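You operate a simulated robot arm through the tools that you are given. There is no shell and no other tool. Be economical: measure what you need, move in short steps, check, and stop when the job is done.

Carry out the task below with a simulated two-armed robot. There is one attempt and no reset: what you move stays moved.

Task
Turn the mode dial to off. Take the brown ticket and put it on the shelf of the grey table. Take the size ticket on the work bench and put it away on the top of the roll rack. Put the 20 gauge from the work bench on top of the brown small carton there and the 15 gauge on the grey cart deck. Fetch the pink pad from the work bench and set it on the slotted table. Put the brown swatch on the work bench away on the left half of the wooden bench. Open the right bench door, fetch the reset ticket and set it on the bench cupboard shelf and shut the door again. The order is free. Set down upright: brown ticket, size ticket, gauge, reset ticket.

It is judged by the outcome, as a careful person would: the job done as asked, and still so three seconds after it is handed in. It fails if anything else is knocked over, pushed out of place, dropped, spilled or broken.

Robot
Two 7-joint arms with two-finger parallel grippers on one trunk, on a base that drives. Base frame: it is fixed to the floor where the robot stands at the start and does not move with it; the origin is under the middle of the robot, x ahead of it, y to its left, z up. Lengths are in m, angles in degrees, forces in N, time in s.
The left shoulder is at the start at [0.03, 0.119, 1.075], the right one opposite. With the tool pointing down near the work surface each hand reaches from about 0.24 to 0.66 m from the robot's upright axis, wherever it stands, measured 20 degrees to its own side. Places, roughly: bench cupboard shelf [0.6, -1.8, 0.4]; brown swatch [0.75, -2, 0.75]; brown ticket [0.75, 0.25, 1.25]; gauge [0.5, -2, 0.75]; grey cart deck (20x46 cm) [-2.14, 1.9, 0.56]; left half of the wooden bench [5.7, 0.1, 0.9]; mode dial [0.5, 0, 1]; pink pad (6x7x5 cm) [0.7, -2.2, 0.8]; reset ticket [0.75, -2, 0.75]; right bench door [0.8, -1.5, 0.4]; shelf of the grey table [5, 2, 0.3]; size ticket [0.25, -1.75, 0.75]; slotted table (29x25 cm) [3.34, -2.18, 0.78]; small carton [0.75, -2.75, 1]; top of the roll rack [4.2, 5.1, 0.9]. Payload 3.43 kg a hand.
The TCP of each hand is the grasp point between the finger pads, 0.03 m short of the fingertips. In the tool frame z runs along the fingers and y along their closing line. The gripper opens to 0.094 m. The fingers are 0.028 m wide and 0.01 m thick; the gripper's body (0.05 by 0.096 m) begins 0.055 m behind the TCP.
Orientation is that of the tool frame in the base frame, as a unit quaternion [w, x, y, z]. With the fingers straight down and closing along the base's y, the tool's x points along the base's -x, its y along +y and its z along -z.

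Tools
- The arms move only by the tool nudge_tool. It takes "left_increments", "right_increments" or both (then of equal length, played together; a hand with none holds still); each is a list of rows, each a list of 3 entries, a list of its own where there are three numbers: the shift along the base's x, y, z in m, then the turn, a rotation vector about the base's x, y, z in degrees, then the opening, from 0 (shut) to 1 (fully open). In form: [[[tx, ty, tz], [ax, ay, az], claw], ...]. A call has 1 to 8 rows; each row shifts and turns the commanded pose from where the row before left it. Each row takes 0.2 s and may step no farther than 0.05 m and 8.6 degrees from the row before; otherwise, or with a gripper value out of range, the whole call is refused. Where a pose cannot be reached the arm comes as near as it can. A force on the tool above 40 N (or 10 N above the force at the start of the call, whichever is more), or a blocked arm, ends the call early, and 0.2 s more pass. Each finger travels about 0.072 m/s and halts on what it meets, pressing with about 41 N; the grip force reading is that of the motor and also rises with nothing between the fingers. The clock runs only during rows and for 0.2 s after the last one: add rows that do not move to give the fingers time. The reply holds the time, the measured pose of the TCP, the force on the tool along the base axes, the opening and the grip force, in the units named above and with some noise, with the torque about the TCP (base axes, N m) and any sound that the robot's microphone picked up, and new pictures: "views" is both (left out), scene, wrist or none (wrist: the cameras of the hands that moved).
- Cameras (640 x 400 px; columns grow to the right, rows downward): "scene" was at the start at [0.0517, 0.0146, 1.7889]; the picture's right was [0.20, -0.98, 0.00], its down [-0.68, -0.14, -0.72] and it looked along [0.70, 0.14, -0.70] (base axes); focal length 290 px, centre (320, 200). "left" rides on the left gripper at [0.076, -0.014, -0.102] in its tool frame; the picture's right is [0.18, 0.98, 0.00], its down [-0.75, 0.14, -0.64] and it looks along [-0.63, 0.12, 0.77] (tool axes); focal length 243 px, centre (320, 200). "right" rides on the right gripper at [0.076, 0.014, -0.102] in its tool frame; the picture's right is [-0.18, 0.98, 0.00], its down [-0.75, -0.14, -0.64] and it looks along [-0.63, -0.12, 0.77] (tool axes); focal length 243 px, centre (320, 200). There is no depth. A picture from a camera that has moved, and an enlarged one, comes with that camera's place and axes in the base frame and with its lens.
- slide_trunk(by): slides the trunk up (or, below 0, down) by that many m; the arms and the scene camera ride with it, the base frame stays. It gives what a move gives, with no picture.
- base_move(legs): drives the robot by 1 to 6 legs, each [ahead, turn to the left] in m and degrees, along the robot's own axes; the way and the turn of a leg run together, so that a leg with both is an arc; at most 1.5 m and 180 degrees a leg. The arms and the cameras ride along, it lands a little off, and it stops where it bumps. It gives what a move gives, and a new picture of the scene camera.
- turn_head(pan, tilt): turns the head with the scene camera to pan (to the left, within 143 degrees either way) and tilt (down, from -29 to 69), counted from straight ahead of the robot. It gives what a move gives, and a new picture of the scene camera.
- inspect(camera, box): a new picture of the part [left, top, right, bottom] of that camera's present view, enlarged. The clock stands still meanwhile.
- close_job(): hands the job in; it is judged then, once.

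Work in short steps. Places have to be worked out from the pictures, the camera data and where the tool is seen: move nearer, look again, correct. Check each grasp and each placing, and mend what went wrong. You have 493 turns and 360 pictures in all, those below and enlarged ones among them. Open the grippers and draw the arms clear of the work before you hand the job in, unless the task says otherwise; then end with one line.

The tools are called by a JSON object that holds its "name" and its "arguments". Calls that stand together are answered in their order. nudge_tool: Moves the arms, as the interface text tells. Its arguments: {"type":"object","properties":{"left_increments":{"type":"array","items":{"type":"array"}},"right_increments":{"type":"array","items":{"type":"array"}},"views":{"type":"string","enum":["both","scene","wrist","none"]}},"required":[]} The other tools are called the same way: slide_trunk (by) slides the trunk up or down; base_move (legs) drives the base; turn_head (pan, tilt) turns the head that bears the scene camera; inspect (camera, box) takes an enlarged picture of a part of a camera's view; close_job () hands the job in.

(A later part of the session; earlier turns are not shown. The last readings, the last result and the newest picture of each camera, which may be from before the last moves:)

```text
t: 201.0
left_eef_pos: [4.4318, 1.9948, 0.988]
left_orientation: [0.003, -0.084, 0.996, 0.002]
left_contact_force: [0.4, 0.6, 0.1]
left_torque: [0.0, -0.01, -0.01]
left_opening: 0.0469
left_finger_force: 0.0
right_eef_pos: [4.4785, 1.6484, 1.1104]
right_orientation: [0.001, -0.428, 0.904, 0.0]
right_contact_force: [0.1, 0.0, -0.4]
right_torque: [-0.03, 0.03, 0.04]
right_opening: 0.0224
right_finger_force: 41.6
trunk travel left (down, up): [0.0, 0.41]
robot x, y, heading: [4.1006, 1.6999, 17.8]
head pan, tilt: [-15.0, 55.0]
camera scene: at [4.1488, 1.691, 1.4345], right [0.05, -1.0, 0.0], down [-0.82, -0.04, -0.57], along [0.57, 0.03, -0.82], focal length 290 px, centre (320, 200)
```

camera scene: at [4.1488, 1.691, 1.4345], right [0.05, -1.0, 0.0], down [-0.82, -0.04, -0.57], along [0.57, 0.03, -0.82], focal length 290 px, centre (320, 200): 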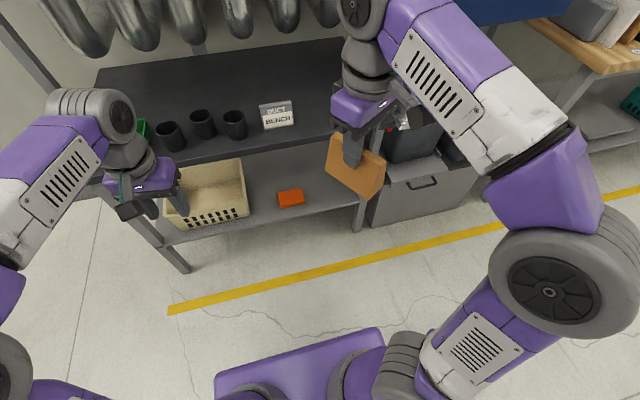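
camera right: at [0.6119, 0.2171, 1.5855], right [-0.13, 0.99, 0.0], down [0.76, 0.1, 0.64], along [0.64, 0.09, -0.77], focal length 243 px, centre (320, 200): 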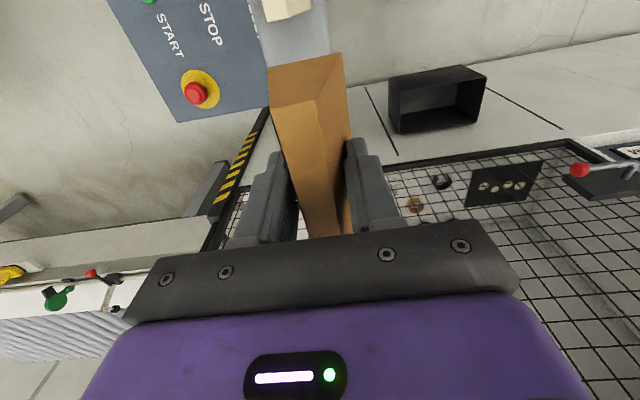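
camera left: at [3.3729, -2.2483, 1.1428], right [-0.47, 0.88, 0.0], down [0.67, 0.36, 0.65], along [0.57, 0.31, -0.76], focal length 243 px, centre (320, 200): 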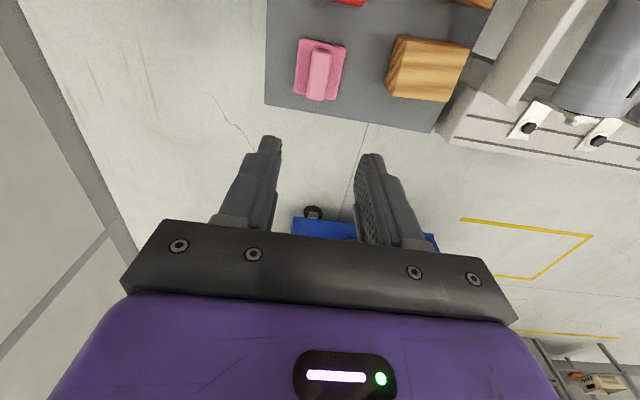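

I'll swing the ticket square to my heading, over the floor, and start lowering.

{"name": "nudge_tool", "arguments": {"right_increments": [[[0.03, -0.012, -0.03], [0, 0, -8.2], 0.1], [[0.03, -0.012, -0.03], [0, 0, -8.2], 0.1], [[0.03, -0.012, -0.03], [0, 0, -8.2], 0.1], [[0.03, -0.012, -0.03], [0, 0, -8.2], 0.1], [[0.007, 0, -0.045], [0, 0, 0], 0.1], [[0, 0, -0.048], [0, 0, 0], 0.1], [[0, 0, -0.048], [0, 0, 0], 0.1], [[0, 0, -0.048], [0, 0, 0], 0.1]], "views": "none"}}

{"name": "nudge_tool", "arguments": {"right_increments": [[[0, 0, -0.048], [0, 0, 0], 0.1], [[0, 0, -0.048], [0, 0, 0], 0.1], [[0, 0, -0.048], [0, 0, 0], 0.1], [[0, 0, -0.048], [0, 0, 0], 0.1], [[0, 0, -0.048], [0, 0, 0], 0.1], [[0, 0, -0.048], [0, 0, 0], 0.1], [[0, 0, -0.048], [0, 0, 0], 0.1], [[0, 0, -0.048], [0, 0, 0], 0.1]], "views": "both"}}

```text
t: 202.8
left_eef_pos: [4.4318, 1.994, 0.987]
left_orientation: [0.003, -0.083, 0.997, 0.002]
left_contact_force: [-0.4, 0.0, 0.3]
left_torque: [0.02, 0.03, -0.01]
left_opening: 0.047
left_finger_force: 0.1
right_eef_pos: [4.6073, 1.5999, 0.8026]
right_orientation: [0.002, -0.155, 0.988, 0.0]
right_contact_force: [-0.7, -0.2, 0.6]
right_torque: [0.02, -0.02, 0.0]
right_opening: 0.0227
right_finger_force: 41.2
trunk travel left (down, up): [0.0, 0.41]
robot x, y, heading: [4.1003, 1.6996, 17.7]
head pan, tilt: [-15.0, 55.0]
```

```text
t: 204.6
left_eef_pos: [4.4324, 1.9942, 0.9865]
left_orientation: [0.003, -0.084, 0.996, 0.002]
left_contact_force: [-0.1, -0.8, 0.2]
left_torque: [0.02, 0.03, 0.0]
left_opening: 0.0468
left_finger_force: 0.0
right_eef_pos: [4.6058, 1.6007, 0.4181]
right_orientation: [0.0, -0.155, 0.988, 0.0]
right_contact_force: [0.5, -0.1, -0.1]
right_torque: [0.04, -0.01, -0.02]
right_opening: 0.0223
right_finger_force: 41.5
trunk travel left (down, up): [0.0, 0.41]
robot x, y, heading: [4.1012, 1.6981, 17.8]
head pan, tilt: [-15.0, 55.0]
camera scene: at [4.1491, 1.6909, 1.4344], right [0.05, -1.0, 0.0], down [-0.82, -0.04, -0.57], along [0.57, 0.03, -0.82], focal length 290 px, centre (320, 200)
camera right: at [4.5287, 1.5903, 0.5212], right [-0.13, 0.99, 0.0], down [0.76, 0.1, 0.64], along [0.64, 0.08, -0.77], focal length 243 px, centre (320, 200)
```

scene: 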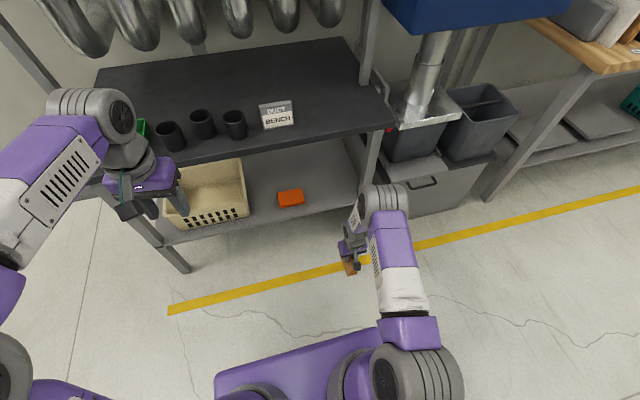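
right: 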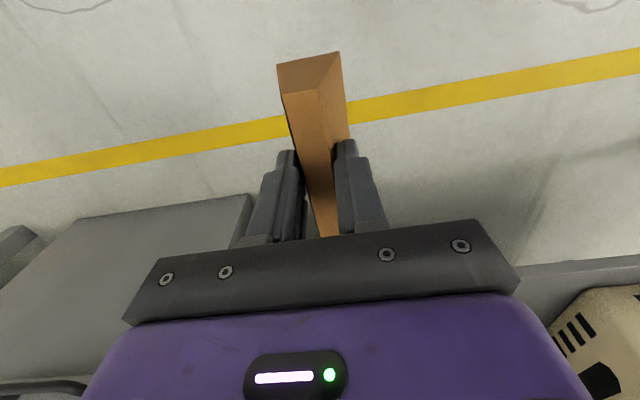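

The arm reaches down well. Continuing down to the floor, slowly at the end.

{"name": "nudge_tool", "arguments": {"right_increments": [[[0, 0, -0.048], [0, 0, 0], 0.1], [[0, 0, -0.048], [0, 0, 0], 0.1], [[0, 0, -0.048], [0, 0, 0], 0.1], [[0, 0, -0.048], [0, 0, 0], 0.1], [[0, 0, -0.048], [0, 0, 0], 0.1], [[0, 0, -0.04], [0, 0, 0], 0.1]], "views": "both"}}

```text
t: 206.0
left_eef_pos: [4.4331, 1.9939, 0.9883]
left_orientation: [0.002, -0.083, 0.997, 0.001]
left_contact_force: [0.8, -0.3, 0.0]
left_torque: [-0.02, -0.01, -0.01]
left_opening: 0.0472
left_finger_force: 0.1
right_eef_pos: [4.6011, 1.5989, 0.2225]
right_orientation: [0.0, -0.156, 0.988, 0.001]
right_contact_force: [0.1, -0.1, -0.4]
right_torque: [-0.03, -0.01, -0.02]
right_opening: 0.0221
right_finger_force: 40.8
right hand out of reach, approached as far as the arm can: row 5, 6
trunk travel left (down, up): [0.0, 0.41]
robot x, y, heading: [4.1026, 1.6976, 17.9]
head pan, tilt: [-15.0, 55.0]
camera scene: at [4.1488, 1.691, 1.4345], right [0.05, -1.0, 0.0], down [-0.82, -0.04, -0.57], along [0.57, 0.03, -0.82], focal length 290 px, centre (320, 200)
camera right: at [4.5245, 1.5887, 0.3256], right [-0.13, 0.99, 0.0], down [0.76, 0.1, 0.64], along [0.64, 0.08, -0.77], focal length 243 px, centre (320, 200)
```

scene: 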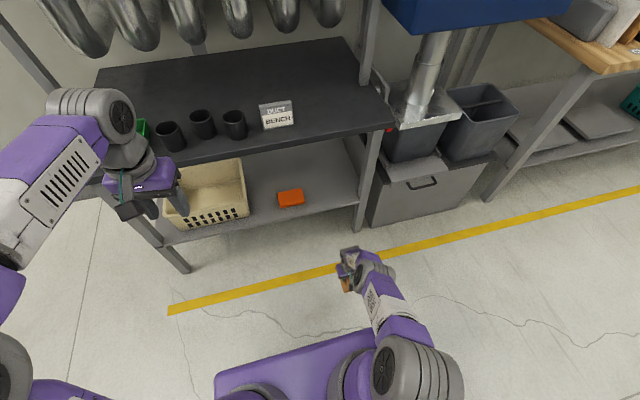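
right: 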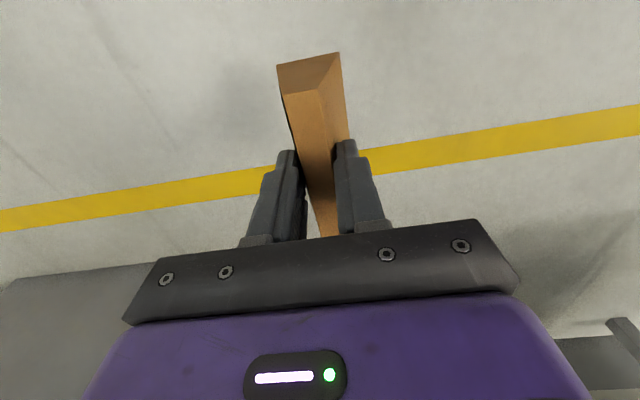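

The floor is just out of reach. Placing tool-down directly on the shelf's front edge looks feasible (wrist only 0.25 m above TCP), so I need exact heights: I'll raise the trunk 0.2 m for a stereo view.

{"name": "slide_trunk", "arguments": {"by": 0.2}}

{"name": "inspect", "arguments": {"camera": "scene", "box": [100, 50, 420, 250]}}

{"name": "slide_trunk", "arguments": {"by": -0.2}}

{"name": "inspect", "arguments": {"camera": "scene", "box": [100, 50, 420, 250]}}

```text
t: 208.2
left_eef_pos: [4.4321, 1.9933, 1.1861]
left_orientation: [0.003, -0.084, 0.996, 0.002]
left_contact_force: [0.1, 0.0, 0.1]
left_torque: [0.0, 0.03, -0.04]
left_opening: 0.047
left_finger_force: 0.1
right_eef_pos: [4.6018, 1.5996, 0.4227]
right_orientation: [-0.001, -0.156, 0.988, 0.001]
right_contact_force: [0.7, 0.1, -0.5]
right_torque: [0.01, 0.01, -0.03]
right_opening: 0.0223
right_finger_force: 40.8
trunk travel left (down, up): [-0.2, 0.21]
robot x, y, heading: [4.1054, 1.7, 17.6]
head pan, tilt: [-15.0, 55.0]
```

```text
2.00 times, centred on (260, 150) of scene
camera zoom: at [4.1489, 1.691, 1.6343], right [0.05, -1.0, 0.0], down [-0.82, -0.04, -0.57], along [0.57, 0.03, -0.82], focal length 580 px, centre (440, 300)
```

zoom: 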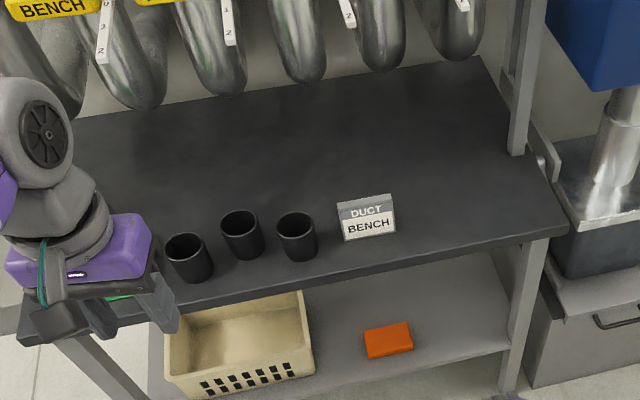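

```text
t: 210.4
left_eef_pos: [4.4319, 1.9945, 0.9871]
left_orientation: [0.002, -0.083, 0.997, 0.001]
left_contact_force: [0.2, 0.2, 0.1]
left_torque: [0.03, 0.03, 0.01]
left_opening: 0.0471
left_finger_force: 0.1
right_eef_pos: [4.6027, 1.5993, 0.2235]
right_orientation: [0.001, -0.156, 0.988, 0.001]
right_contact_force: [-0.5, 0.1, -0.2]
right_torque: [0.01, 0.04, 0.03]
right_opening: 0.0219
right_finger_force: 40.9
trunk travel left (down, up): [0.0, 0.41]
robot x, y, heading: [4.1047, 1.6983, 17.8]
head pan, tilt: [-15.0, 55.0]
```

```text
2.00 times, centred on (260, 150) of scene
camera zoom: at [4.1488, 1.691, 1.4346], right [0.05, -1.0, 0.0], down [-0.82, -0.04, -0.57], along [0.57, 0.03, -0.82], focal length 580 px, centre (440, 300)
```

zoom: 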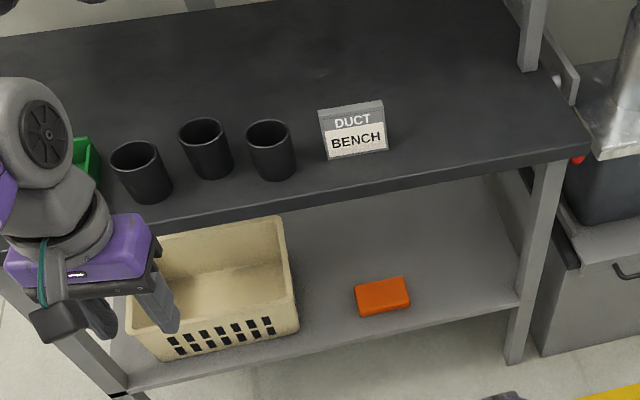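

Tabletop z≈0.80 (underside ~0.775), shelf z≈0.29 – so a tool-down placement fits. I'll lift the ticket to ~0.02 above shelf height, pull it back, raise the left hand clear, then drive ahead 0.31 m.

{"name": "nudge_tool", "arguments": {"right_increments": [[[-0.024, -0.008, 0.04], [0, 0, 0], 0.1], [[-0.024, -0.008, 0.04], [0, 0, 0], 0.1], [[-0.024, -0.008, 0.04], [0, 0, 0], 0.1], [[-0.024, -0.008, 0.04], [0, 0, 0], 0.1], [[0, 0, 0.03], [0, 0, 0], 0.1], [[0, 0, 0.0], [0, 0, 0], 0.1]], "left_increments": [[[-0.024, -0.008, 0.04], [0, 0, 0], 0.5], [[-0.024, -0.008, 0.04], [0, 0, 0], 0.5], [[-0.024, -0.008, 0.04], [0, 0, 0], 0.5], [[-0.024, -0.008, 0.04], [0, 0, 0], 0.5], [[0, 0, 0], [0, 0, 0], 0.5], [[0, 0, 0], [0, 0, 0], 0.5]], "views": "scene"}}

```text
t: 211.8
left_eef_pos: [4.3422, 1.9629, 1.1391]
left_orientation: [0.002, -0.084, 0.996, 0.002]
left_contact_force: [0.9, 0.4, -0.5]
left_torque: [-0.01, 0.01, 0.01]
left_opening: 0.047
left_finger_force: 0.0
left hand out of reach, approached as far as the arm can: row 4
right_eef_pos: [4.5056, 1.5675, 0.4115]
right_orientation: [0.0, -0.155, 0.988, 0.001]
right_contact_force: [0.0, 0.3, -0.3]
right_torque: [0.01, -0.04, -0.01]
right_opening: 0.0213
right_finger_force: 41.4
trunk travel left (down, up): [0.0, 0.41]
robot x, y, heading: [4.1031, 1.7009, 17.9]
head pan, tilt: [-15.0, 55.0]
camera scene: at [4.1489, 1.6909, 1.4344], right [0.05, -1.0, 0.0], down [-0.82, -0.04, -0.57], along [0.57, 0.03, -0.82], focal length 290 px, centre (320, 200)
```

scene: 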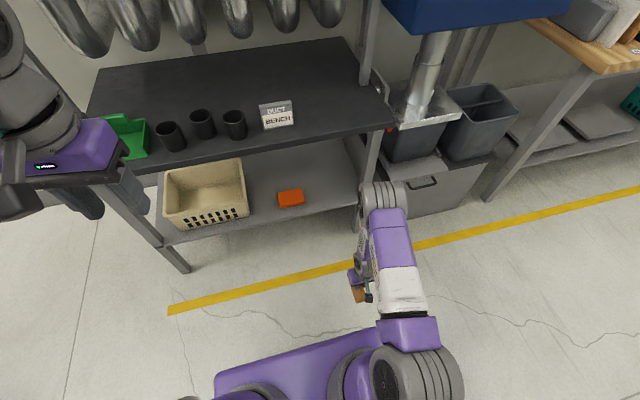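

The elbow sits high when retracted, so I'll extend the arm nearly fully outside the table first (elbow low), then insert by driving forward.

{"name": "nudge_tool", "arguments": {"right_increments": [[[0.044, 0.014, 0], [0, 0, 0], 0.1], [[0.044, 0.014, 0], [0, 0, 0], 0.1], [[0.044, 0.014, 0], [0, 0, 0], 0.1], [[0.044, 0.014, 0], [0, 0, 0], 0.1], [[0.042, 0.014, 0], [0, 0, 0], 0.1], [[0, 0, 0], [0, 0, 0], 0.1]], "views": "both"}}

```text
t: 213.2
left_eef_pos: [4.3422, 1.9637, 1.1393]
left_orientation: [0.001, -0.083, 0.997, 0.002]
left_contact_force: [0.2, 0.5, 0.2]
left_torque: [-0.01, 0.01, 0.05]
left_opening: 0.047
left_finger_force: 0.1
right_eef_pos: [4.7236, 1.6373, 0.4113]
right_orientation: [-0.001, -0.156, 0.988, 0.001]
right_contact_force: [-0.3, -0.6, 0.2]
right_torque: [-0.02, 0.01, 0.02]
right_opening: 0.0214
right_finger_force: 41.0
trunk travel left (down, up): [0.0, 0.41]
robot x, y, heading: [4.0997, 1.6953, 17.8]
head pan, tilt: [-15.0, 55.0]
camera scene: at [4.1488, 1.691, 1.4345], right [0.05, -1.0, 0.0], down [-0.82, -0.04, -0.57], along [0.57, 0.03, -0.82], focal length 290 px, centre (320, 200)
camera right: at [4.6459, 1.6274, 0.515], right [-0.13, 0.99, 0.0], down [0.76, 0.1, 0.64], along [0.64, 0.08, -0.77], focal length 243 px, centre (320, 200)
```

scene: 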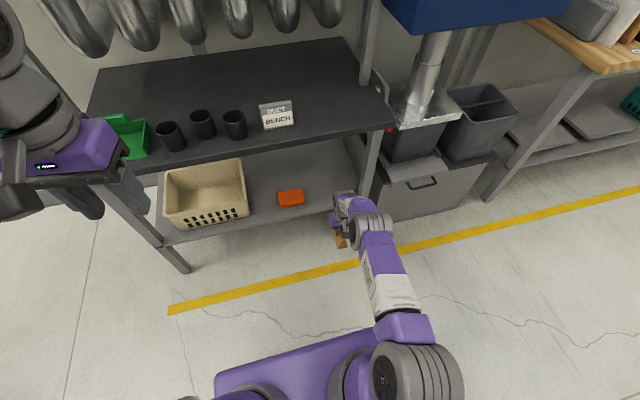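
right: 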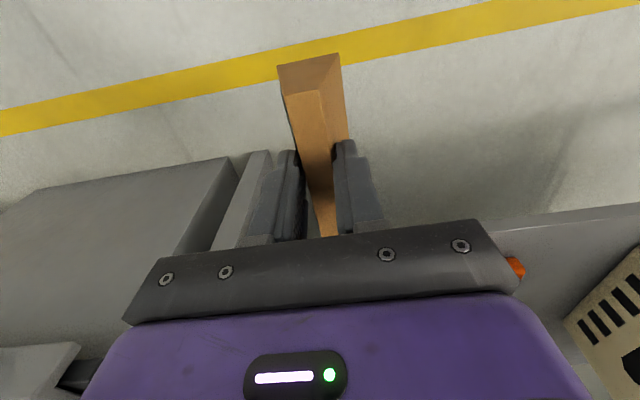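

The wrist is low now. Driving forward 0.24 m to insert the ticket above the shelf.

{"name": "base_move", "arguments": {"legs": [[0.17, 0]]}}

{"name": "inspect", "arguments": {"camera": "right", "box": [0, 0, 640, 400]}}

```text
t: 214.6
left_eef_pos: [4.5016, 2.014, 1.1388]
left_orientation: [0.002, -0.082, 0.997, 0.002]
left_contact_force: [0.6, 0.6, -0.6]
left_torque: [0.01, 0.0, -0.04]
left_opening: 0.0471
left_finger_force: 0.1
right_eef_pos: [4.8829, 1.689, 0.4116]
right_orientation: [0.0, -0.156, 0.988, 0.001]
right_contact_force: [0.2, -0.1, -0.5]
right_torque: [-0.01, -0.01, 0.02]
right_opening: 0.0211
right_finger_force: 41.0
trunk travel left (down, up): [0.0, 0.41]
robot x, y, heading: [4.2611, 1.7467, 18.0]
head pan, tilt: [-15.0, 55.0]
camera scene: at [4.309, 1.7424, 1.4344], right [0.05, -1.0, 0.0], down [-0.82, -0.04, -0.57], along [0.57, 0.03, -0.82], focal length 290 px, centre (320, 200)
```

scene: 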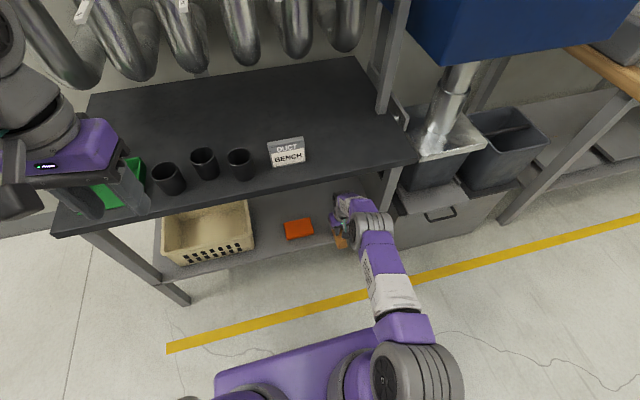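

```text
1.00 times, centred on (320, 200) of right (not enlarged: the box is as wide or as high as the picture)
camera zoom: at [4.8059, 1.6784, 0.5149], right [-0.13, 0.99, 0.0], down [0.76, 0.1, 0.64], along [0.64, 0.08, -0.77], focal length 243 px, centre (320, 200)
```

zoom: 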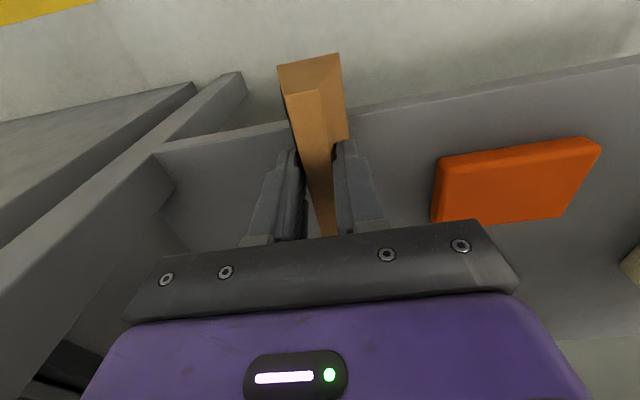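

Shelf front edge is ~1 cm ahead of TCP. Driving another 0.08 m.

{"name": "base_move", "arguments": {"legs": [[0.08, 0]]}}

{"name": "inspect", "arguments": {"camera": "right", "box": [0, 0, 640, 400]}}

```text
t: 215.8
left_eef_pos: [4.5746, 2.038, 1.139]
left_orientation: [0.002, -0.082, 0.997, 0.002]
left_contact_force: [0.0, 0.3, -0.2]
left_torque: [0.0, -0.03, -0.02]
left_opening: 0.047
left_finger_force: 0.0
right_eef_pos: [4.9475, 1.7092, 0.4052]
right_orientation: [-0.009, -0.154, 0.988, 0.0]
right_contact_force: [-0.8, 0.4, 4.1]
right_torque: [0.09, -0.14, -0.01]
right_opening: 0.0214
right_finger_force: 40.9
trunk travel left (down, up): [0.0, 0.41]
robot x, y, heading: [4.3393, 1.7709, 17.6]
head pan, tilt: [-15.0, 55.0]
stopped in leg 1: the robot was blocked; the commanded pose is now the measured one
camera scene: at [4.3795, 1.7659, 1.4346], right [0.05, -1.0, 0.0], down [-0.82, -0.04, -0.58], along [0.57, 0.03, -0.82], focal length 290 px, centre (320, 200)
```

scene: 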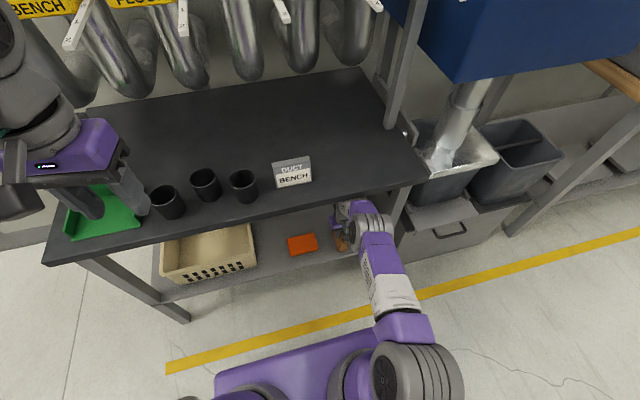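

```text
1.00 times, centred on (320, 200) of right (not enlarged: the box is as wide or as high as the picture)
camera zoom: at [4.8724, 1.6992, 0.5099], right [-0.12, 0.99, 0.0], down [0.77, 0.1, 0.63], along [0.62, 0.08, -0.78], focal length 243 px, centre (320, 200)
```

zoom: 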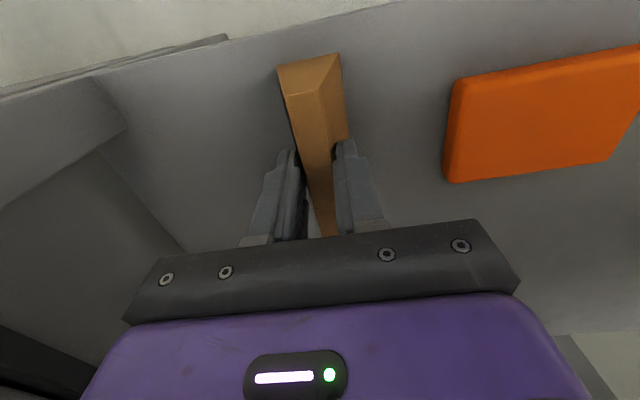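

The hand just brushed the top's edge, but the ticket is fully over the shelf (~1.5 cm inside). I'll lower it gently to contact.

{"name": "nudge_tool", "arguments": {"right_increments": [[[0, 0, -0.006], [0, 0, 0], 0.1], [[0, 0, -0.005], [0, 0, 0], 0.1], [[0, 0, -0.005], [0, 0, 0], 0.1]], "views": "wrist"}}

```text
t: 216.2
left_eef_pos: [4.5757, 2.0373, 1.139]
left_orientation: [0.001, -0.083, 0.997, 0.002]
left_contact_force: [-0.2, 0.0, -0.1]
left_torque: [0.02, 0.03, -0.04]
left_opening: 0.0473
left_finger_force: 0.0
right_eef_pos: [4.9528, 1.7095, 0.4052]
right_orientation: [-0.004, -0.154, 0.988, 0.001]
right_contact_force: [-5.7, -0.5, 18.2]
right_torque: [0.1, -0.18, 0.01]
right_opening: 0.0213
right_finger_force: 40.8
trunk travel left (down, up): [0.0, 0.41]
robot x, y, heading: [4.3352, 1.7743, 17.4]
head pan, tilt: [-15.0, 55.0]
stopped in row 2 (right hand): the force on the tool passed its limit at 46 N (the readings are from after the stop); the commanded pose is now the measured one
camera right: at [4.8771, 1.6995, 0.5082], right [-0.12, 0.99, 0.0], down [0.77, 0.1, 0.63], along [0.63, 0.08, -0.77], focal length 243 px, centre (320, 200)
```

right: 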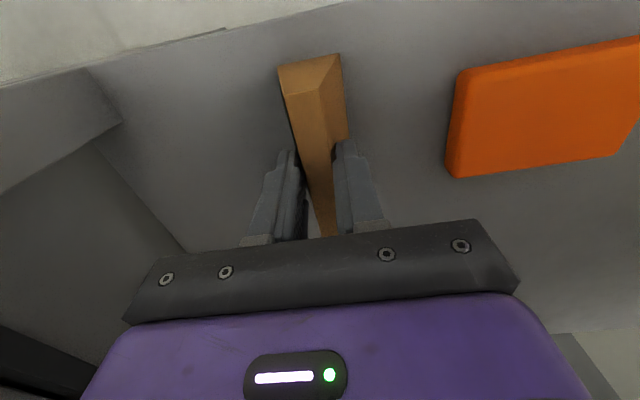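

The ticket is bearing on the shelf (18 N). I'll ease a touch and open.

{"name": "nudge_tool", "arguments": {"right_increments": [[[0, 0, 0.002], [0, 0, 0], 0.1], [[0, 0, 0], [0, 0, 0], 0.3], [[0, 0, 0], [0, 0, 0], 0.6], [[0, 0, 0], [0, 0, 0], 0.6]], "views": "wrist"}}

```text
t: 217.2
left_eef_pos: [4.5759, 2.0387, 1.1387]
left_orientation: [0.003, -0.082, 0.997, 0.002]
left_contact_force: [0.2, 1.1, 0.5]
left_torque: [0.01, 0.04, 0.01]
left_opening: 0.0471
left_finger_force: 0.0
right_eef_pos: [4.9517, 1.7094, 0.4035]
right_orientation: [-0.007, -0.154, 0.988, 0.0]
right_contact_force: [0.2, -0.3, 0.4]
right_torque: [0.0, -0.01, 0.04]
right_opening: 0.0562
right_finger_force: 0.1
trunk travel left (down, up): [0.0, 0.41]
robot x, y, heading: [4.3351, 1.7769, 17.5]
head pan, tilt: [-15.0, 55.0]
camera right: at [4.8759, 1.6992, 0.5074], right [-0.12, 0.99, 0.0], down [0.77, 0.1, 0.63], along [0.63, 0.08, -0.78], focal length 243 px, centre (320, 200)
```

right: 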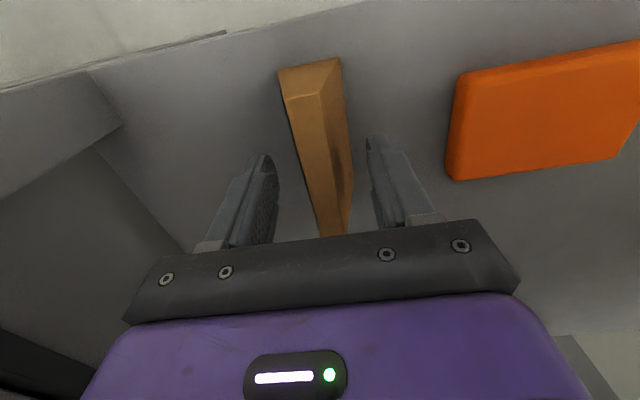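

It stands upright. I'll open fully and back straight out with the base.

{"name": "nudge_tool", "arguments": {"right_increments": [[[0, 0, 0], [0, 0, 0], 0.9], [[0, 0, 0], [0, 0, 0], 0.9]], "views": "none"}}

{"name": "base_move", "arguments": {"legs": [[-0.3, 0]]}}

{"name": "inspect", "arguments": {"camera": "scene", "box": [220, 120, 420, 260]}}

```text
t: 217.8
left_eef_pos: [4.5778, 2.0387, 1.1386]
left_orientation: [0.002, -0.082, 0.997, 0.002]
left_contact_force: [-0.4, 0.2, 0.5]
left_torque: [0.01, -0.03, -0.05]
left_opening: 0.0469
left_finger_force: 0.0
right_eef_pos: [4.952, 1.7089, 0.4024]
right_orientation: [-0.007, -0.154, 0.988, -0.001]
right_contact_force: [-0.1, 0.7, -0.1]
right_torque: [0.01, -0.01, 0.0]
right_opening: 0.0848
right_finger_force: 0.1
trunk travel left (down, up): [0.0, 0.41]
robot x, y, heading: [4.3379, 1.7747, 17.3]
head pan, tilt: [-15.0, 55.0]
```

```text
t: 219.9
left_eef_pos: [4.2942, 1.9482, 1.1394]
left_orientation: [0.002, -0.082, 0.997, 0.002]
left_contact_force: [0.0, -0.1, -0.2]
left_torque: [0.03, 0.02, -0.01]
left_opening: 0.0469
left_finger_force: 0.0
right_eef_pos: [4.6678, 1.62, 0.4039]
right_orientation: [-0.006, -0.153, 0.988, 0.0]
right_contact_force: [0.0, 0.2, -0.1]
right_torque: [-0.05, 0.0, 0.01]
right_opening: 0.0845
right_finger_force: 0.0
trunk travel left (down, up): [0.0, 0.41]
robot x, y, heading: [4.0529, 1.6845, 17.3]
head pan, tilt: [-15.0, 55.0]
camera scene: at [4.0989, 1.6759, 1.4345], right [0.05, -1.0, 0.0], down [-0.82, -0.04, -0.57], along [0.57, 0.03, -0.82], focal length 290 px, centre (320, 200)
```

scene: 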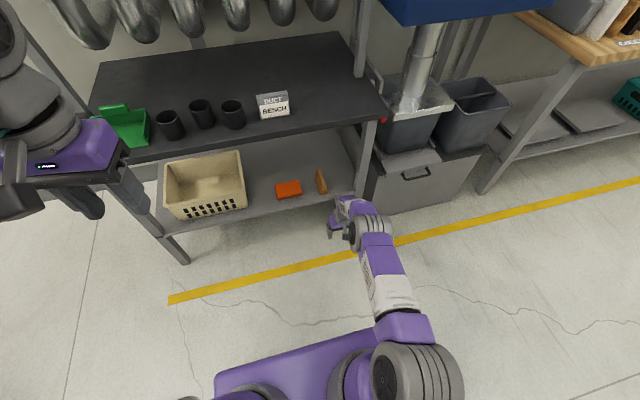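

```text
2.86 times, centred on (320, 190) of scene
camera zoom: at [4.0989, 1.6759, 1.4345], right [0.05, -1.0, 0.0], down [-0.82, -0.04, -0.57], along [0.57, 0.03, -0.82], focal length 829 px, centre (320, 229)
```

zoom: 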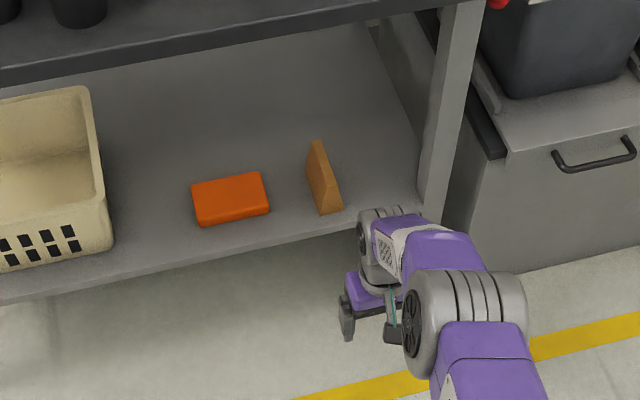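

Brown ticket stands on the shelf. Now I'll raise the trunk and fold the right arm for travel back to the work bench.

{"name": "slide_trunk", "arguments": {"by": 0.31}}

{"name": "nudge_tool", "arguments": {"right_increments": [[[-0.025, -0.008, 0.04], [0, 0, 0], 0.9], [[-0.025, -0.008, 0.04], [0, 0, 0], 0.9], [[-0.025, -0.008, 0.04], [0, 0, 0], 0.9], [[-0.025, -0.008, 0.04], [0, 0, 0], 0.9], [[-0.025, -0.008, 0.04], [0, 0, 0], 0.9], [[-0.02, -0.006, 0.04], [0, 0, 0], 0.9], [[-0.02, -0.006, 0.04], [0, 0, 0], 0.9], [[-0.02, -0.006, 0.04], [0, 0, 0], 0.9]], "views": "none"}}

{"name": "turn_head", "arguments": {"pan": 85, "tilt": 20}}

{"name": "turn_head", "arguments": {"pan": -60, "tilt": 35}}

```text
t: 223.0
left_eef_pos: [4.2925, 1.9475, 1.4485]
left_orientation: [0.001, -0.082, 0.997, 0.002]
left_contact_force: [0.1, 0.6, -0.2]
left_torque: [0.0, 0.01, 0.0]
left_opening: 0.0469
left_finger_force: 0.0
right_eef_pos: [4.6697, 1.62, 0.712]
right_orientation: [-0.006, -0.154, 0.988, 0.0]
right_contact_force: [-0.1, -0.5, 0.3]
right_torque: [0.04, -0.01, -0.01]
right_opening: 0.0846
right_finger_force: 0.1
trunk travel left (down, up): [-0.31, 0.1]
robot x, y, heading: [4.0551, 1.6854, 17.6]
head pan, tilt: [-15.0, 55.0]
```

```text
t: 224.8
left_eef_pos: [4.2931, 1.9472, 1.4489]
left_orientation: [0.002, -0.081, 0.997, 0.001]
left_contact_force: [-0.9, 0.4, -0.4]
left_torque: [0.01, -0.03, -0.03]
left_opening: 0.0471
left_finger_force: 0.1
right_eef_pos: [4.4819, 1.5605, 1.0339]
right_orientation: [-0.007, -0.153, 0.988, 0.0]
right_contact_force: [0.3, -0.3, 0.6]
right_torque: [0.0, 0.0, -0.03]
right_opening: 0.0846
right_finger_force: 0.2
trunk travel left (down, up): [-0.31, 0.1]
robot x, y, heading: [4.0565, 1.6816, 17.8]
head pan, tilt: [-15.0, 55.0]
```

```text
t: 226.5
left_eef_pos: [4.2926, 1.9484, 1.4492]
left_orientation: [0.001, -0.081, 0.997, 0.002]
left_contact_force: [1.2, -0.1, 1.5]
left_torque: [0.02, -0.02, -0.02]
left_opening: 0.0469
left_finger_force: 0.0
right_eef_pos: [4.4836, 1.5608, 1.0339]
right_orientation: [-0.006, -0.154, 0.988, 0.0]
right_contact_force: [0.5, 0.1, -0.1]
right_torque: [0.01, 0.02, 0.0]
right_opening: 0.0848
right_finger_force: 0.0
trunk travel left (down, up): [-0.31, 0.1]
robot x, y, heading: [4.0522, 1.6834, 17.6]
head pan, tilt: [85.0, 20.0]
camera scene: at [4.007, 1.7636, 1.7965], right [0.98, 0.22, 0.0], down [0.07, -0.33, -0.94], along [-0.21, 0.92, -0.34], focal length 290 px, centre (320, 200)
```

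scene: 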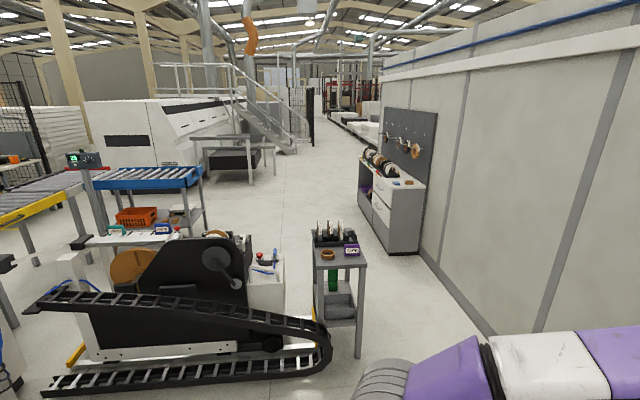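

```text
t: 228.8
left_eef_pos: [4.2937, 1.9472, 1.4492]
left_orientation: [0.001, -0.082, 0.997, 0.002]
left_contact_force: [1.1, -0.2, -0.1]
left_torque: [0.0, 0.02, -0.01]
left_opening: 0.0471
left_finger_force: 0.0
right_eef_pos: [4.4839, 1.5617, 1.0324]
right_orientation: [-0.006, -0.154, 0.988, 0.0]
right_contact_force: [-0.6, 0.1, 0.2]
right_torque: [0.02, -0.01, 0.03]
right_opening: 0.0846
right_finger_force: 0.2
trunk travel left (down, up): [-0.31, 0.1]
robot x, y, heading: [4.0529, 1.6822, 17.8]
head pan, tilt: [-60.0, 35.0]
camera scene: at [4.0924, 1.6134, 1.7727], right [-0.67, -0.74, 0.0], down [-0.42, 0.39, -0.82], along [0.61, -0.55, -0.57], focal length 290 px, centre (320, 200)
```

scene: 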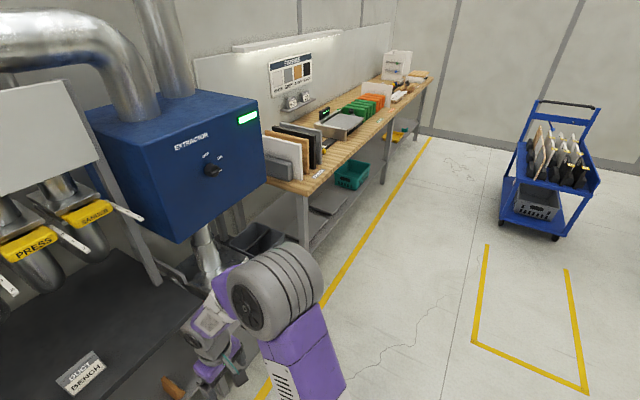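

The roll rack is the cabinet with rolls at image (395,185) and reachable later. Now I drive back along the same corridor to the work bench's east aisle.

{"name": "base_move", "arguments": {"legs": [[0, -124], [1.2, 0], [0.8, 0], [0, 28], [1.0, 0]]}}

```text
t: 250.3
left_eef_pos: [3.8682, -1.4947, 1.449]
left_orientation: [0.003, 0.693, 0.721, 0.001]
left_contact_force: [-0.4, 0.5, 0.5]
left_torque: [0.01, 0.0, 0.01]
left_opening: 0.0472
left_finger_force: 0.0
right_eef_pos: [3.4587, -1.6366, 1.0334]
right_orientation: [-0.004, 0.638, 0.77, 0.004]
right_contact_force: [-0.7, -0.4, -0.4]
right_torque: [-0.01, 0.02, 0.05]
right_opening: 0.0845
right_finger_force: 0.2
trunk travel left (down, up): [-0.31, 0.1]
robot x, y, heading: [3.6344, -1.2252, -79.4]
head pan, tilt: [-60.0, 35.0]
camera scene: at [3.5635, -1.255, 1.7727], right [-0.65, 0.76, 0.0], down [0.44, 0.37, -0.82], along [-0.62, -0.53, -0.57], focal length 290 px, centre (320, 200)
```

scene: 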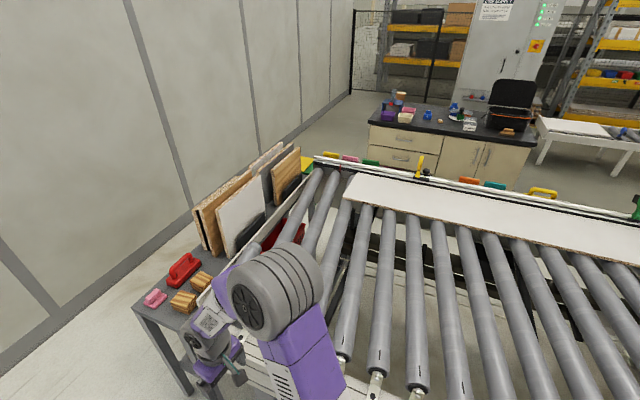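

I'll raise the right hand first, then continue around the rack corner into the wall corridor.

{"name": "nudge_tool", "arguments": {"right_increments": [[[0, 0.01, 0.045], [0, 0, 0], 0.9], [[0, 0.01, 0.045], [0, 0, 0], 0.9], [[0, 0.01, 0.045], [0, 0, 0], 0.9], [[0, 0.01, 0.045], [0, 0, 0], 0.9], [[0, 0.01, 0.045], [0, 0, 0], 0.9], [[0, 0.01, 0.045], [0, 0, 0], 0.9], [[0, 0.01, 0.045], [0, 0, 0], 0.9], [[0, 0.0, 0.045], [0, 0, 0], 0.9]], "views": "none"}}

{"name": "base_move", "arguments": {"legs": [[1.35, 1], [0, -78], [0.8, 0], [0.9, -7]]}}

```text
t: 252.1
left_eef_pos: [3.868, -1.4954, 1.4481]
left_orientation: [0.002, 0.692, 0.722, 0.001]
left_contact_force: [0.1, 0.1, 0.7]
left_torque: [-0.02, 0.04, -0.02]
left_opening: 0.0473
left_finger_force: 0.0
right_eef_pos: [3.4603, -1.5666, 1.3937]
right_orientation: [-0.005, 0.638, 0.77, 0.005]
right_contact_force: [-0.3, 0.0, 0.2]
right_torque: [-0.01, 0.0, -0.01]
right_opening: 0.0847
right_finger_force: 0.0
trunk travel left (down, up): [-0.31, 0.1]
robot x, y, heading: [3.6353, -1.2249, -79.5]
head pan, tilt: [-60.0, 35.0]
```

```text
t: 270.4
left_eef_pos: [2.0624, -3.4316, 1.4495]
left_orientation: [0.002, 0.997, 0.072, -0.002]
left_contact_force: [0.0, -0.3, 0.0]
left_torque: [-0.02, 0.02, -0.02]
left_opening: 0.047
left_finger_force: 0.1
right_eef_pos: [1.9497, -3.036, 1.3936]
right_orientation: [0.0, 0.99, 0.144, 0.006]
right_contact_force: [0.0, 0.7, 0.2]
right_torque: [0.01, 0.01, -0.04]
right_opening: 0.0846
right_finger_force: 0.1
trunk travel left (down, up): [-0.31, 0.1]
robot x, y, heading: [2.3105, -3.1736, -163.4]
head pan, tilt: [-60.0, 35.0]
camera scene: at [2.2732, -3.1055, 1.7727], right [0.69, 0.73, 0.0], down [0.42, -0.39, -0.82], along [-0.59, 0.56, -0.57], focal length 290 px, centre (320, 200)
```

scene: 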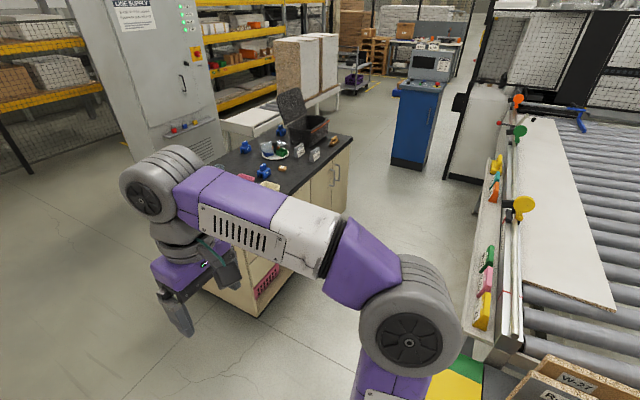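

Now I go up the aisle again and face the bench's door side.

{"name": "base_move", "arguments": {"legs": [[0, -37], [0.49, 0], [0, -55], [1.33, 0], [0, 93]]}}

{"name": "turn_head", "arguments": {"pan": -10, "tilt": 52}}

```text
t: 287.7
left_eef_pos: [1.2577, -1.982, 1.4488]
left_orientation: [0.002, 0.996, 0.085, -0.002]
left_contact_force: [0.5, 0.0, -0.2]
left_torque: [-0.01, 0.01, 0.02]
left_opening: 0.0468
left_finger_force: 0.1
right_eef_pos: [1.1335, -1.5881, 1.393]
right_orientation: [0.0, 0.987, 0.158, 0.006]
right_contact_force: [-0.6, 0.0, -0.4]
right_torque: [0.01, -0.01, 0.0]
right_opening: 0.0845
right_finger_force: 0.1
trunk travel left (down, up): [-0.31, 0.1]
robot x, y, heading: [1.4923, -1.7115, -161.8]
head pan, tilt: [-60.0, 35.0]
camera scene: at [1.4586, -1.6503, 1.7727], right [0.67, 0.74, 0.0], down [0.43, -0.38, -0.82], along [-0.61, 0.55, -0.57], focal length 290 px, centre (320, 200)
```

scene: 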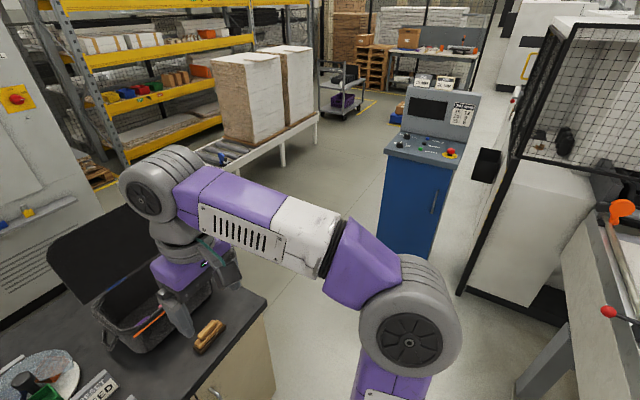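

```text
t: 288.9
left_eef_pos: [1.2566, -1.9818, 1.4476]
left_orientation: [0.002, 0.996, 0.085, -0.002]
left_contact_force: [0.2, 0.3, -0.3]
left_torque: [-0.03, -0.03, 0.05]
left_opening: 0.0467
left_finger_force: 0.0
right_eef_pos: [1.1344, -1.5885, 1.3942]
right_orientation: [0.0, 0.987, 0.158, 0.007]
right_contact_force: [0.5, 0.2, 0.7]
right_torque: [-0.05, 0.03, 0.01]
right_opening: 0.0844
right_finger_force: 0.1
trunk travel left (down, up): [-0.31, 0.1]
robot x, y, heading: [1.4936, -1.7175, -162.0]
head pan, tilt: [-10.0, 52.0]
camera scene: at [1.4496, -1.7195, 1.7483], right [-0.14, 0.99, 0.0], down [0.78, 0.11, -0.62], along [-0.61, -0.09, -0.79], focal length 290 px, centre (320, 200)
```

scene: 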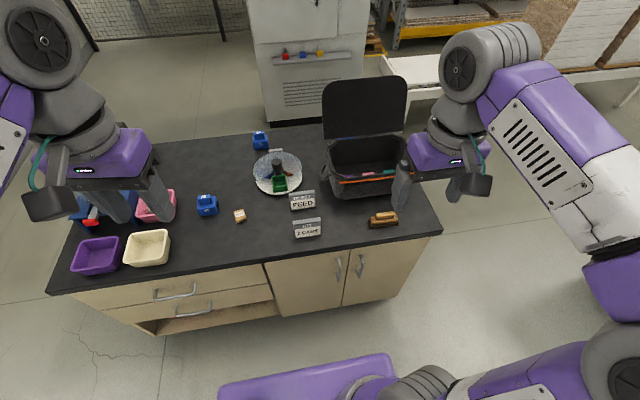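

I'll zoom on the cupboard doors and handles.

{"name": "inspect", "arguments": {"camera": "scene", "box": [250, 180, 450, 330]}}

```text
2.67 times, centred on (350, 255) of scene
camera zoom: at [1.4496, -1.7195, 1.7483], right [-0.14, 0.99, 0.0], down [0.78, 0.11, -0.62], along [-0.61, -0.09, -0.79], focal length 774 px, centre (240, 53)
```

zoom: 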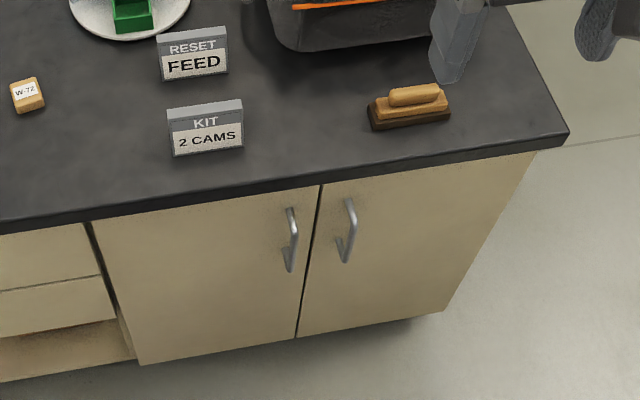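

I'll back up a little, lower the trunk for a stereo fix on the handle.

{"name": "base_move", "arguments": {"legs": [[-0.12, 0]]}}

{"name": "inspect", "arguments": {"camera": "scene", "box": [250, 130, 450, 280]}}

{"name": "slide_trunk", "arguments": {"by": -0.2}}

{"name": "inspect", "arguments": {"camera": "scene", "box": [250, 130, 450, 280]}}

```text
t: 290.1
left_eef_pos: [1.368, -1.9449, 1.449]
left_orientation: [0.002, 0.996, 0.086, 0.0]
left_contact_force: [0.3, 0.2, 0.5]
left_torque: [0.0, -0.02, 0.04]
left_opening: 0.047
left_finger_force: 0.0
right_eef_pos: [1.2464, -1.5522, 1.3936]
right_orientation: [0.001, 0.988, 0.157, 0.007]
right_contact_force: [0.4, -0.3, 0.5]
right_torque: [0.0, -0.01, 0.0]
right_opening: 0.0846
right_finger_force: 0.0
trunk travel left (down, up): [-0.31, 0.1]
robot x, y, heading: [1.6083, -1.6794, -162.0]
head pan, tilt: [-10.0, 52.0]
camera scene: at [1.5623, -1.683, 1.7482], right [-0.14, 0.99, 0.0], down [0.78, 0.11, -0.62], along [-0.61, -0.09, -0.79], focal length 290 px, centre (320, 200)
```

scene: 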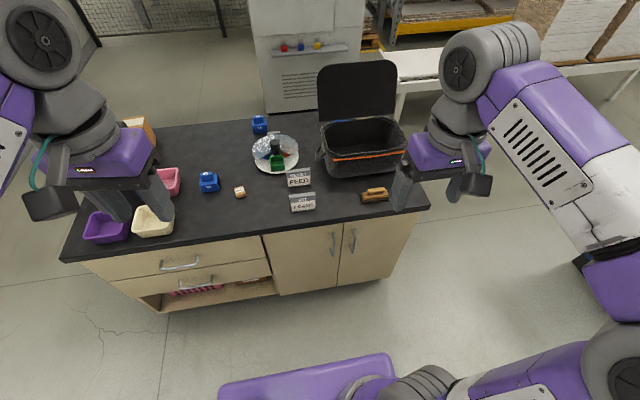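

```text
2.67 times, centred on (350, 205) of scene
camera zoom: at [1.5623, -1.683, 1.7482], right [-0.14, 0.99, 0.0], down [0.78, 0.11, -0.62], along [-0.61, -0.09, -0.79], focal length 774 px, centre (240, 187)
```

zoom: 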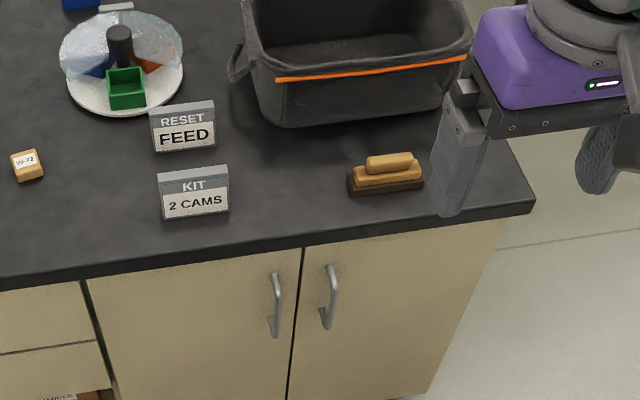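

```text
t: 292.3
left_eef_pos: [1.37, -1.9459, 1.2486]
left_orientation: [0.001, 0.996, 0.085, -0.002]
left_contact_force: [0.3, 0.1, 0.1]
left_torque: [-0.04, -0.01, 0.03]
left_opening: 0.0469
left_finger_force: 0.1
right_eef_pos: [1.2467, -1.5522, 1.1941]
right_orientation: [0.0, 0.987, 0.158, 0.006]
right_contact_force: [0.7, -0.1, -0.6]
right_torque: [0.0, -0.05, -0.01]
right_opening: 0.0845
right_finger_force: 0.0
trunk travel left (down, up): [-0.11, 0.3]
robot x, y, heading: [1.6066, -1.6785, -162.0]
head pan, tilt: [-10.0, 52.0]
```

```text
2.67 times, centred on (350, 205) of scene
camera zoom: at [1.5628, -1.6828, 1.5484], right [-0.14, 0.99, 0.0], down [0.78, 0.11, -0.62], along [-0.61, -0.09, -0.79], focal length 774 px, centre (240, 187)
```

zoom: 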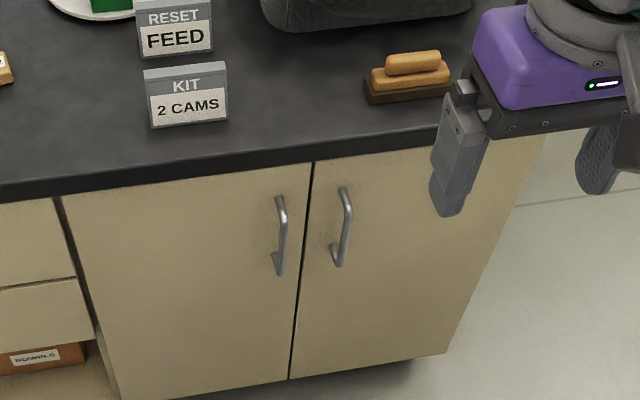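

Handle bar is at ≈(0.915, -1.632, 0.65). I'll lower the right hand in front of the bench while pitching it to point forward.

{"name": "nudge_tool", "arguments": {"right_increments": [[[-0.019, -0.006, -0.044], [-2.6, 8.0, 0], 0.9], [[-0.019, -0.006, -0.044], [-2.6, 8.0, 0], 0.9], [[-0.019, -0.006, -0.044], [-2.6, 8.0, 0], 0.9], [[-0.019, -0.006, -0.044], [-2.6, 8.0, 0], 0.9], [[-0.019, -0.006, -0.044], [-2.6, 8.0, 0], 0.9], [[-0.019, -0.006, -0.044], [-2.6, 8.0, 0], 0.9], [[-0.019, -0.006, -0.044], [-2.6, 8.0, 0], 0.9], [[-0.019, -0.006, -0.044], [-2.6, 8.0, 0], 0.9]], "views": "both"}}

```text
t: 294.3
left_eef_pos: [1.3698, -1.9443, 1.2481]
left_orientation: [0.002, 0.996, 0.084, -0.001]
left_contact_force: [-0.2, -0.3, -0.6]
left_torque: [0.04, -0.01, 0.01]
left_opening: 0.0469
left_finger_force: 0.0
right_eef_pos: [1.1004, -1.6111, 0.8761]
right_orientation: [0.043, 0.829, 0.182, -0.527]
right_contact_force: [-0.7, -0.2, -0.3]
right_torque: [0.0, 0.01, 0.02]
right_opening: 0.0848
right_finger_force: 0.0
right hand out of reach, approached as far as the arm can: row 6
trunk travel left (down, up): [-0.11, 0.3]
robot x, y, heading: [1.6078, -1.6784, -162.0]
head pan, tilt: [-10.0, 52.0]
stopped in row 8 (right hand): the arm was blocked; the commanded pose is now the measured one
camera scene: at [1.563, -1.6826, 1.5484], right [-0.14, 0.99, 0.0], down [0.78, 0.11, -0.62], along [-0.61, -0.09, -0.79], focal length 290 px, centre (320, 200)
camera right: at [1.2216, -1.5785, 0.8528], right [0.27, -0.96, 0.05], down [0.22, 0.11, 0.97], along [-0.94, -0.25, 0.24], focal length 243 px, centre (320, 200)
```

scene: 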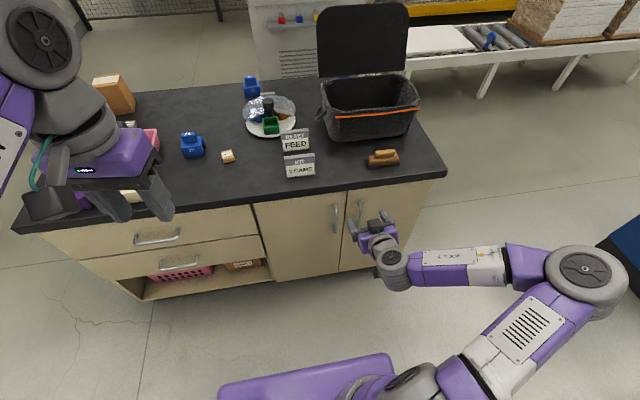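
right: 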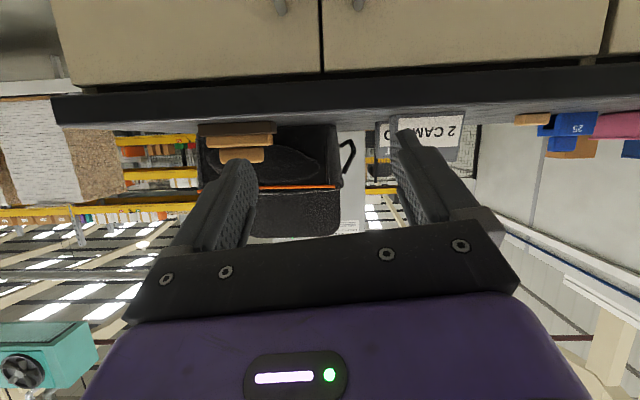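

Blocked at about 64° pitch; that pitch may suffice. I'll continue straight down without turning.

{"name": "nudge_tool", "arguments": {"right_increments": [[[-0.01, -0.003, -0.04], [0, 0, 0], 0.9], [[-0.01, -0.003, -0.04], [0, 0, 0], 0.9], [[-0.01, -0.003, -0.04], [0, 0, 0], 0.9], [[-0.01, -0.003, -0.04], [0, 0, 0], 0.9], [[-0.005, -0.002, -0.03], [0, 0, 0], 0.9]], "views": "scene"}}

```text
t: 295.5
left_eef_pos: [1.3687, -1.9466, 1.249]
left_orientation: [0.002, 0.996, 0.086, -0.002]
left_contact_force: [-0.6, 0.3, 1.0]
left_torque: [0.0, 0.0, -0.01]
left_opening: 0.0471
left_finger_force: 0.0
right_eef_pos: [1.0311, -1.5624, 0.7381]
right_orientation: [0.046, 0.83, 0.184, -0.524]
right_contact_force: [0.6, 0.0, 0.3]
right_torque: [-0.02, 0.02, -0.01]
right_opening: 0.0843
right_finger_force: 0.0
right hand out of reach, approached as far as the arm can: row 1, 2, 3, 4, 5
trunk travel left (down, up): [-0.11, 0.3]
robot x, y, heading: [1.6073, -1.679, -161.8]
head pan, tilt: [-10.0, 52.0]
camera scene: at [1.5627, -1.6831, 1.5483], right [-0.14, 0.99, 0.0], down [0.78, 0.11, -0.62], along [-0.61, -0.09, -0.79], focal length 290 px, centre (320, 200)
```

scene: 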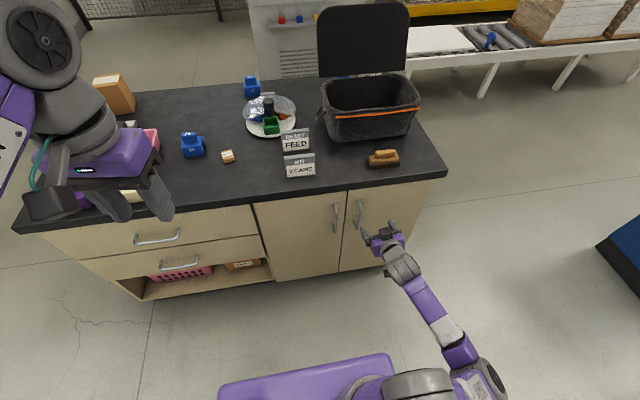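

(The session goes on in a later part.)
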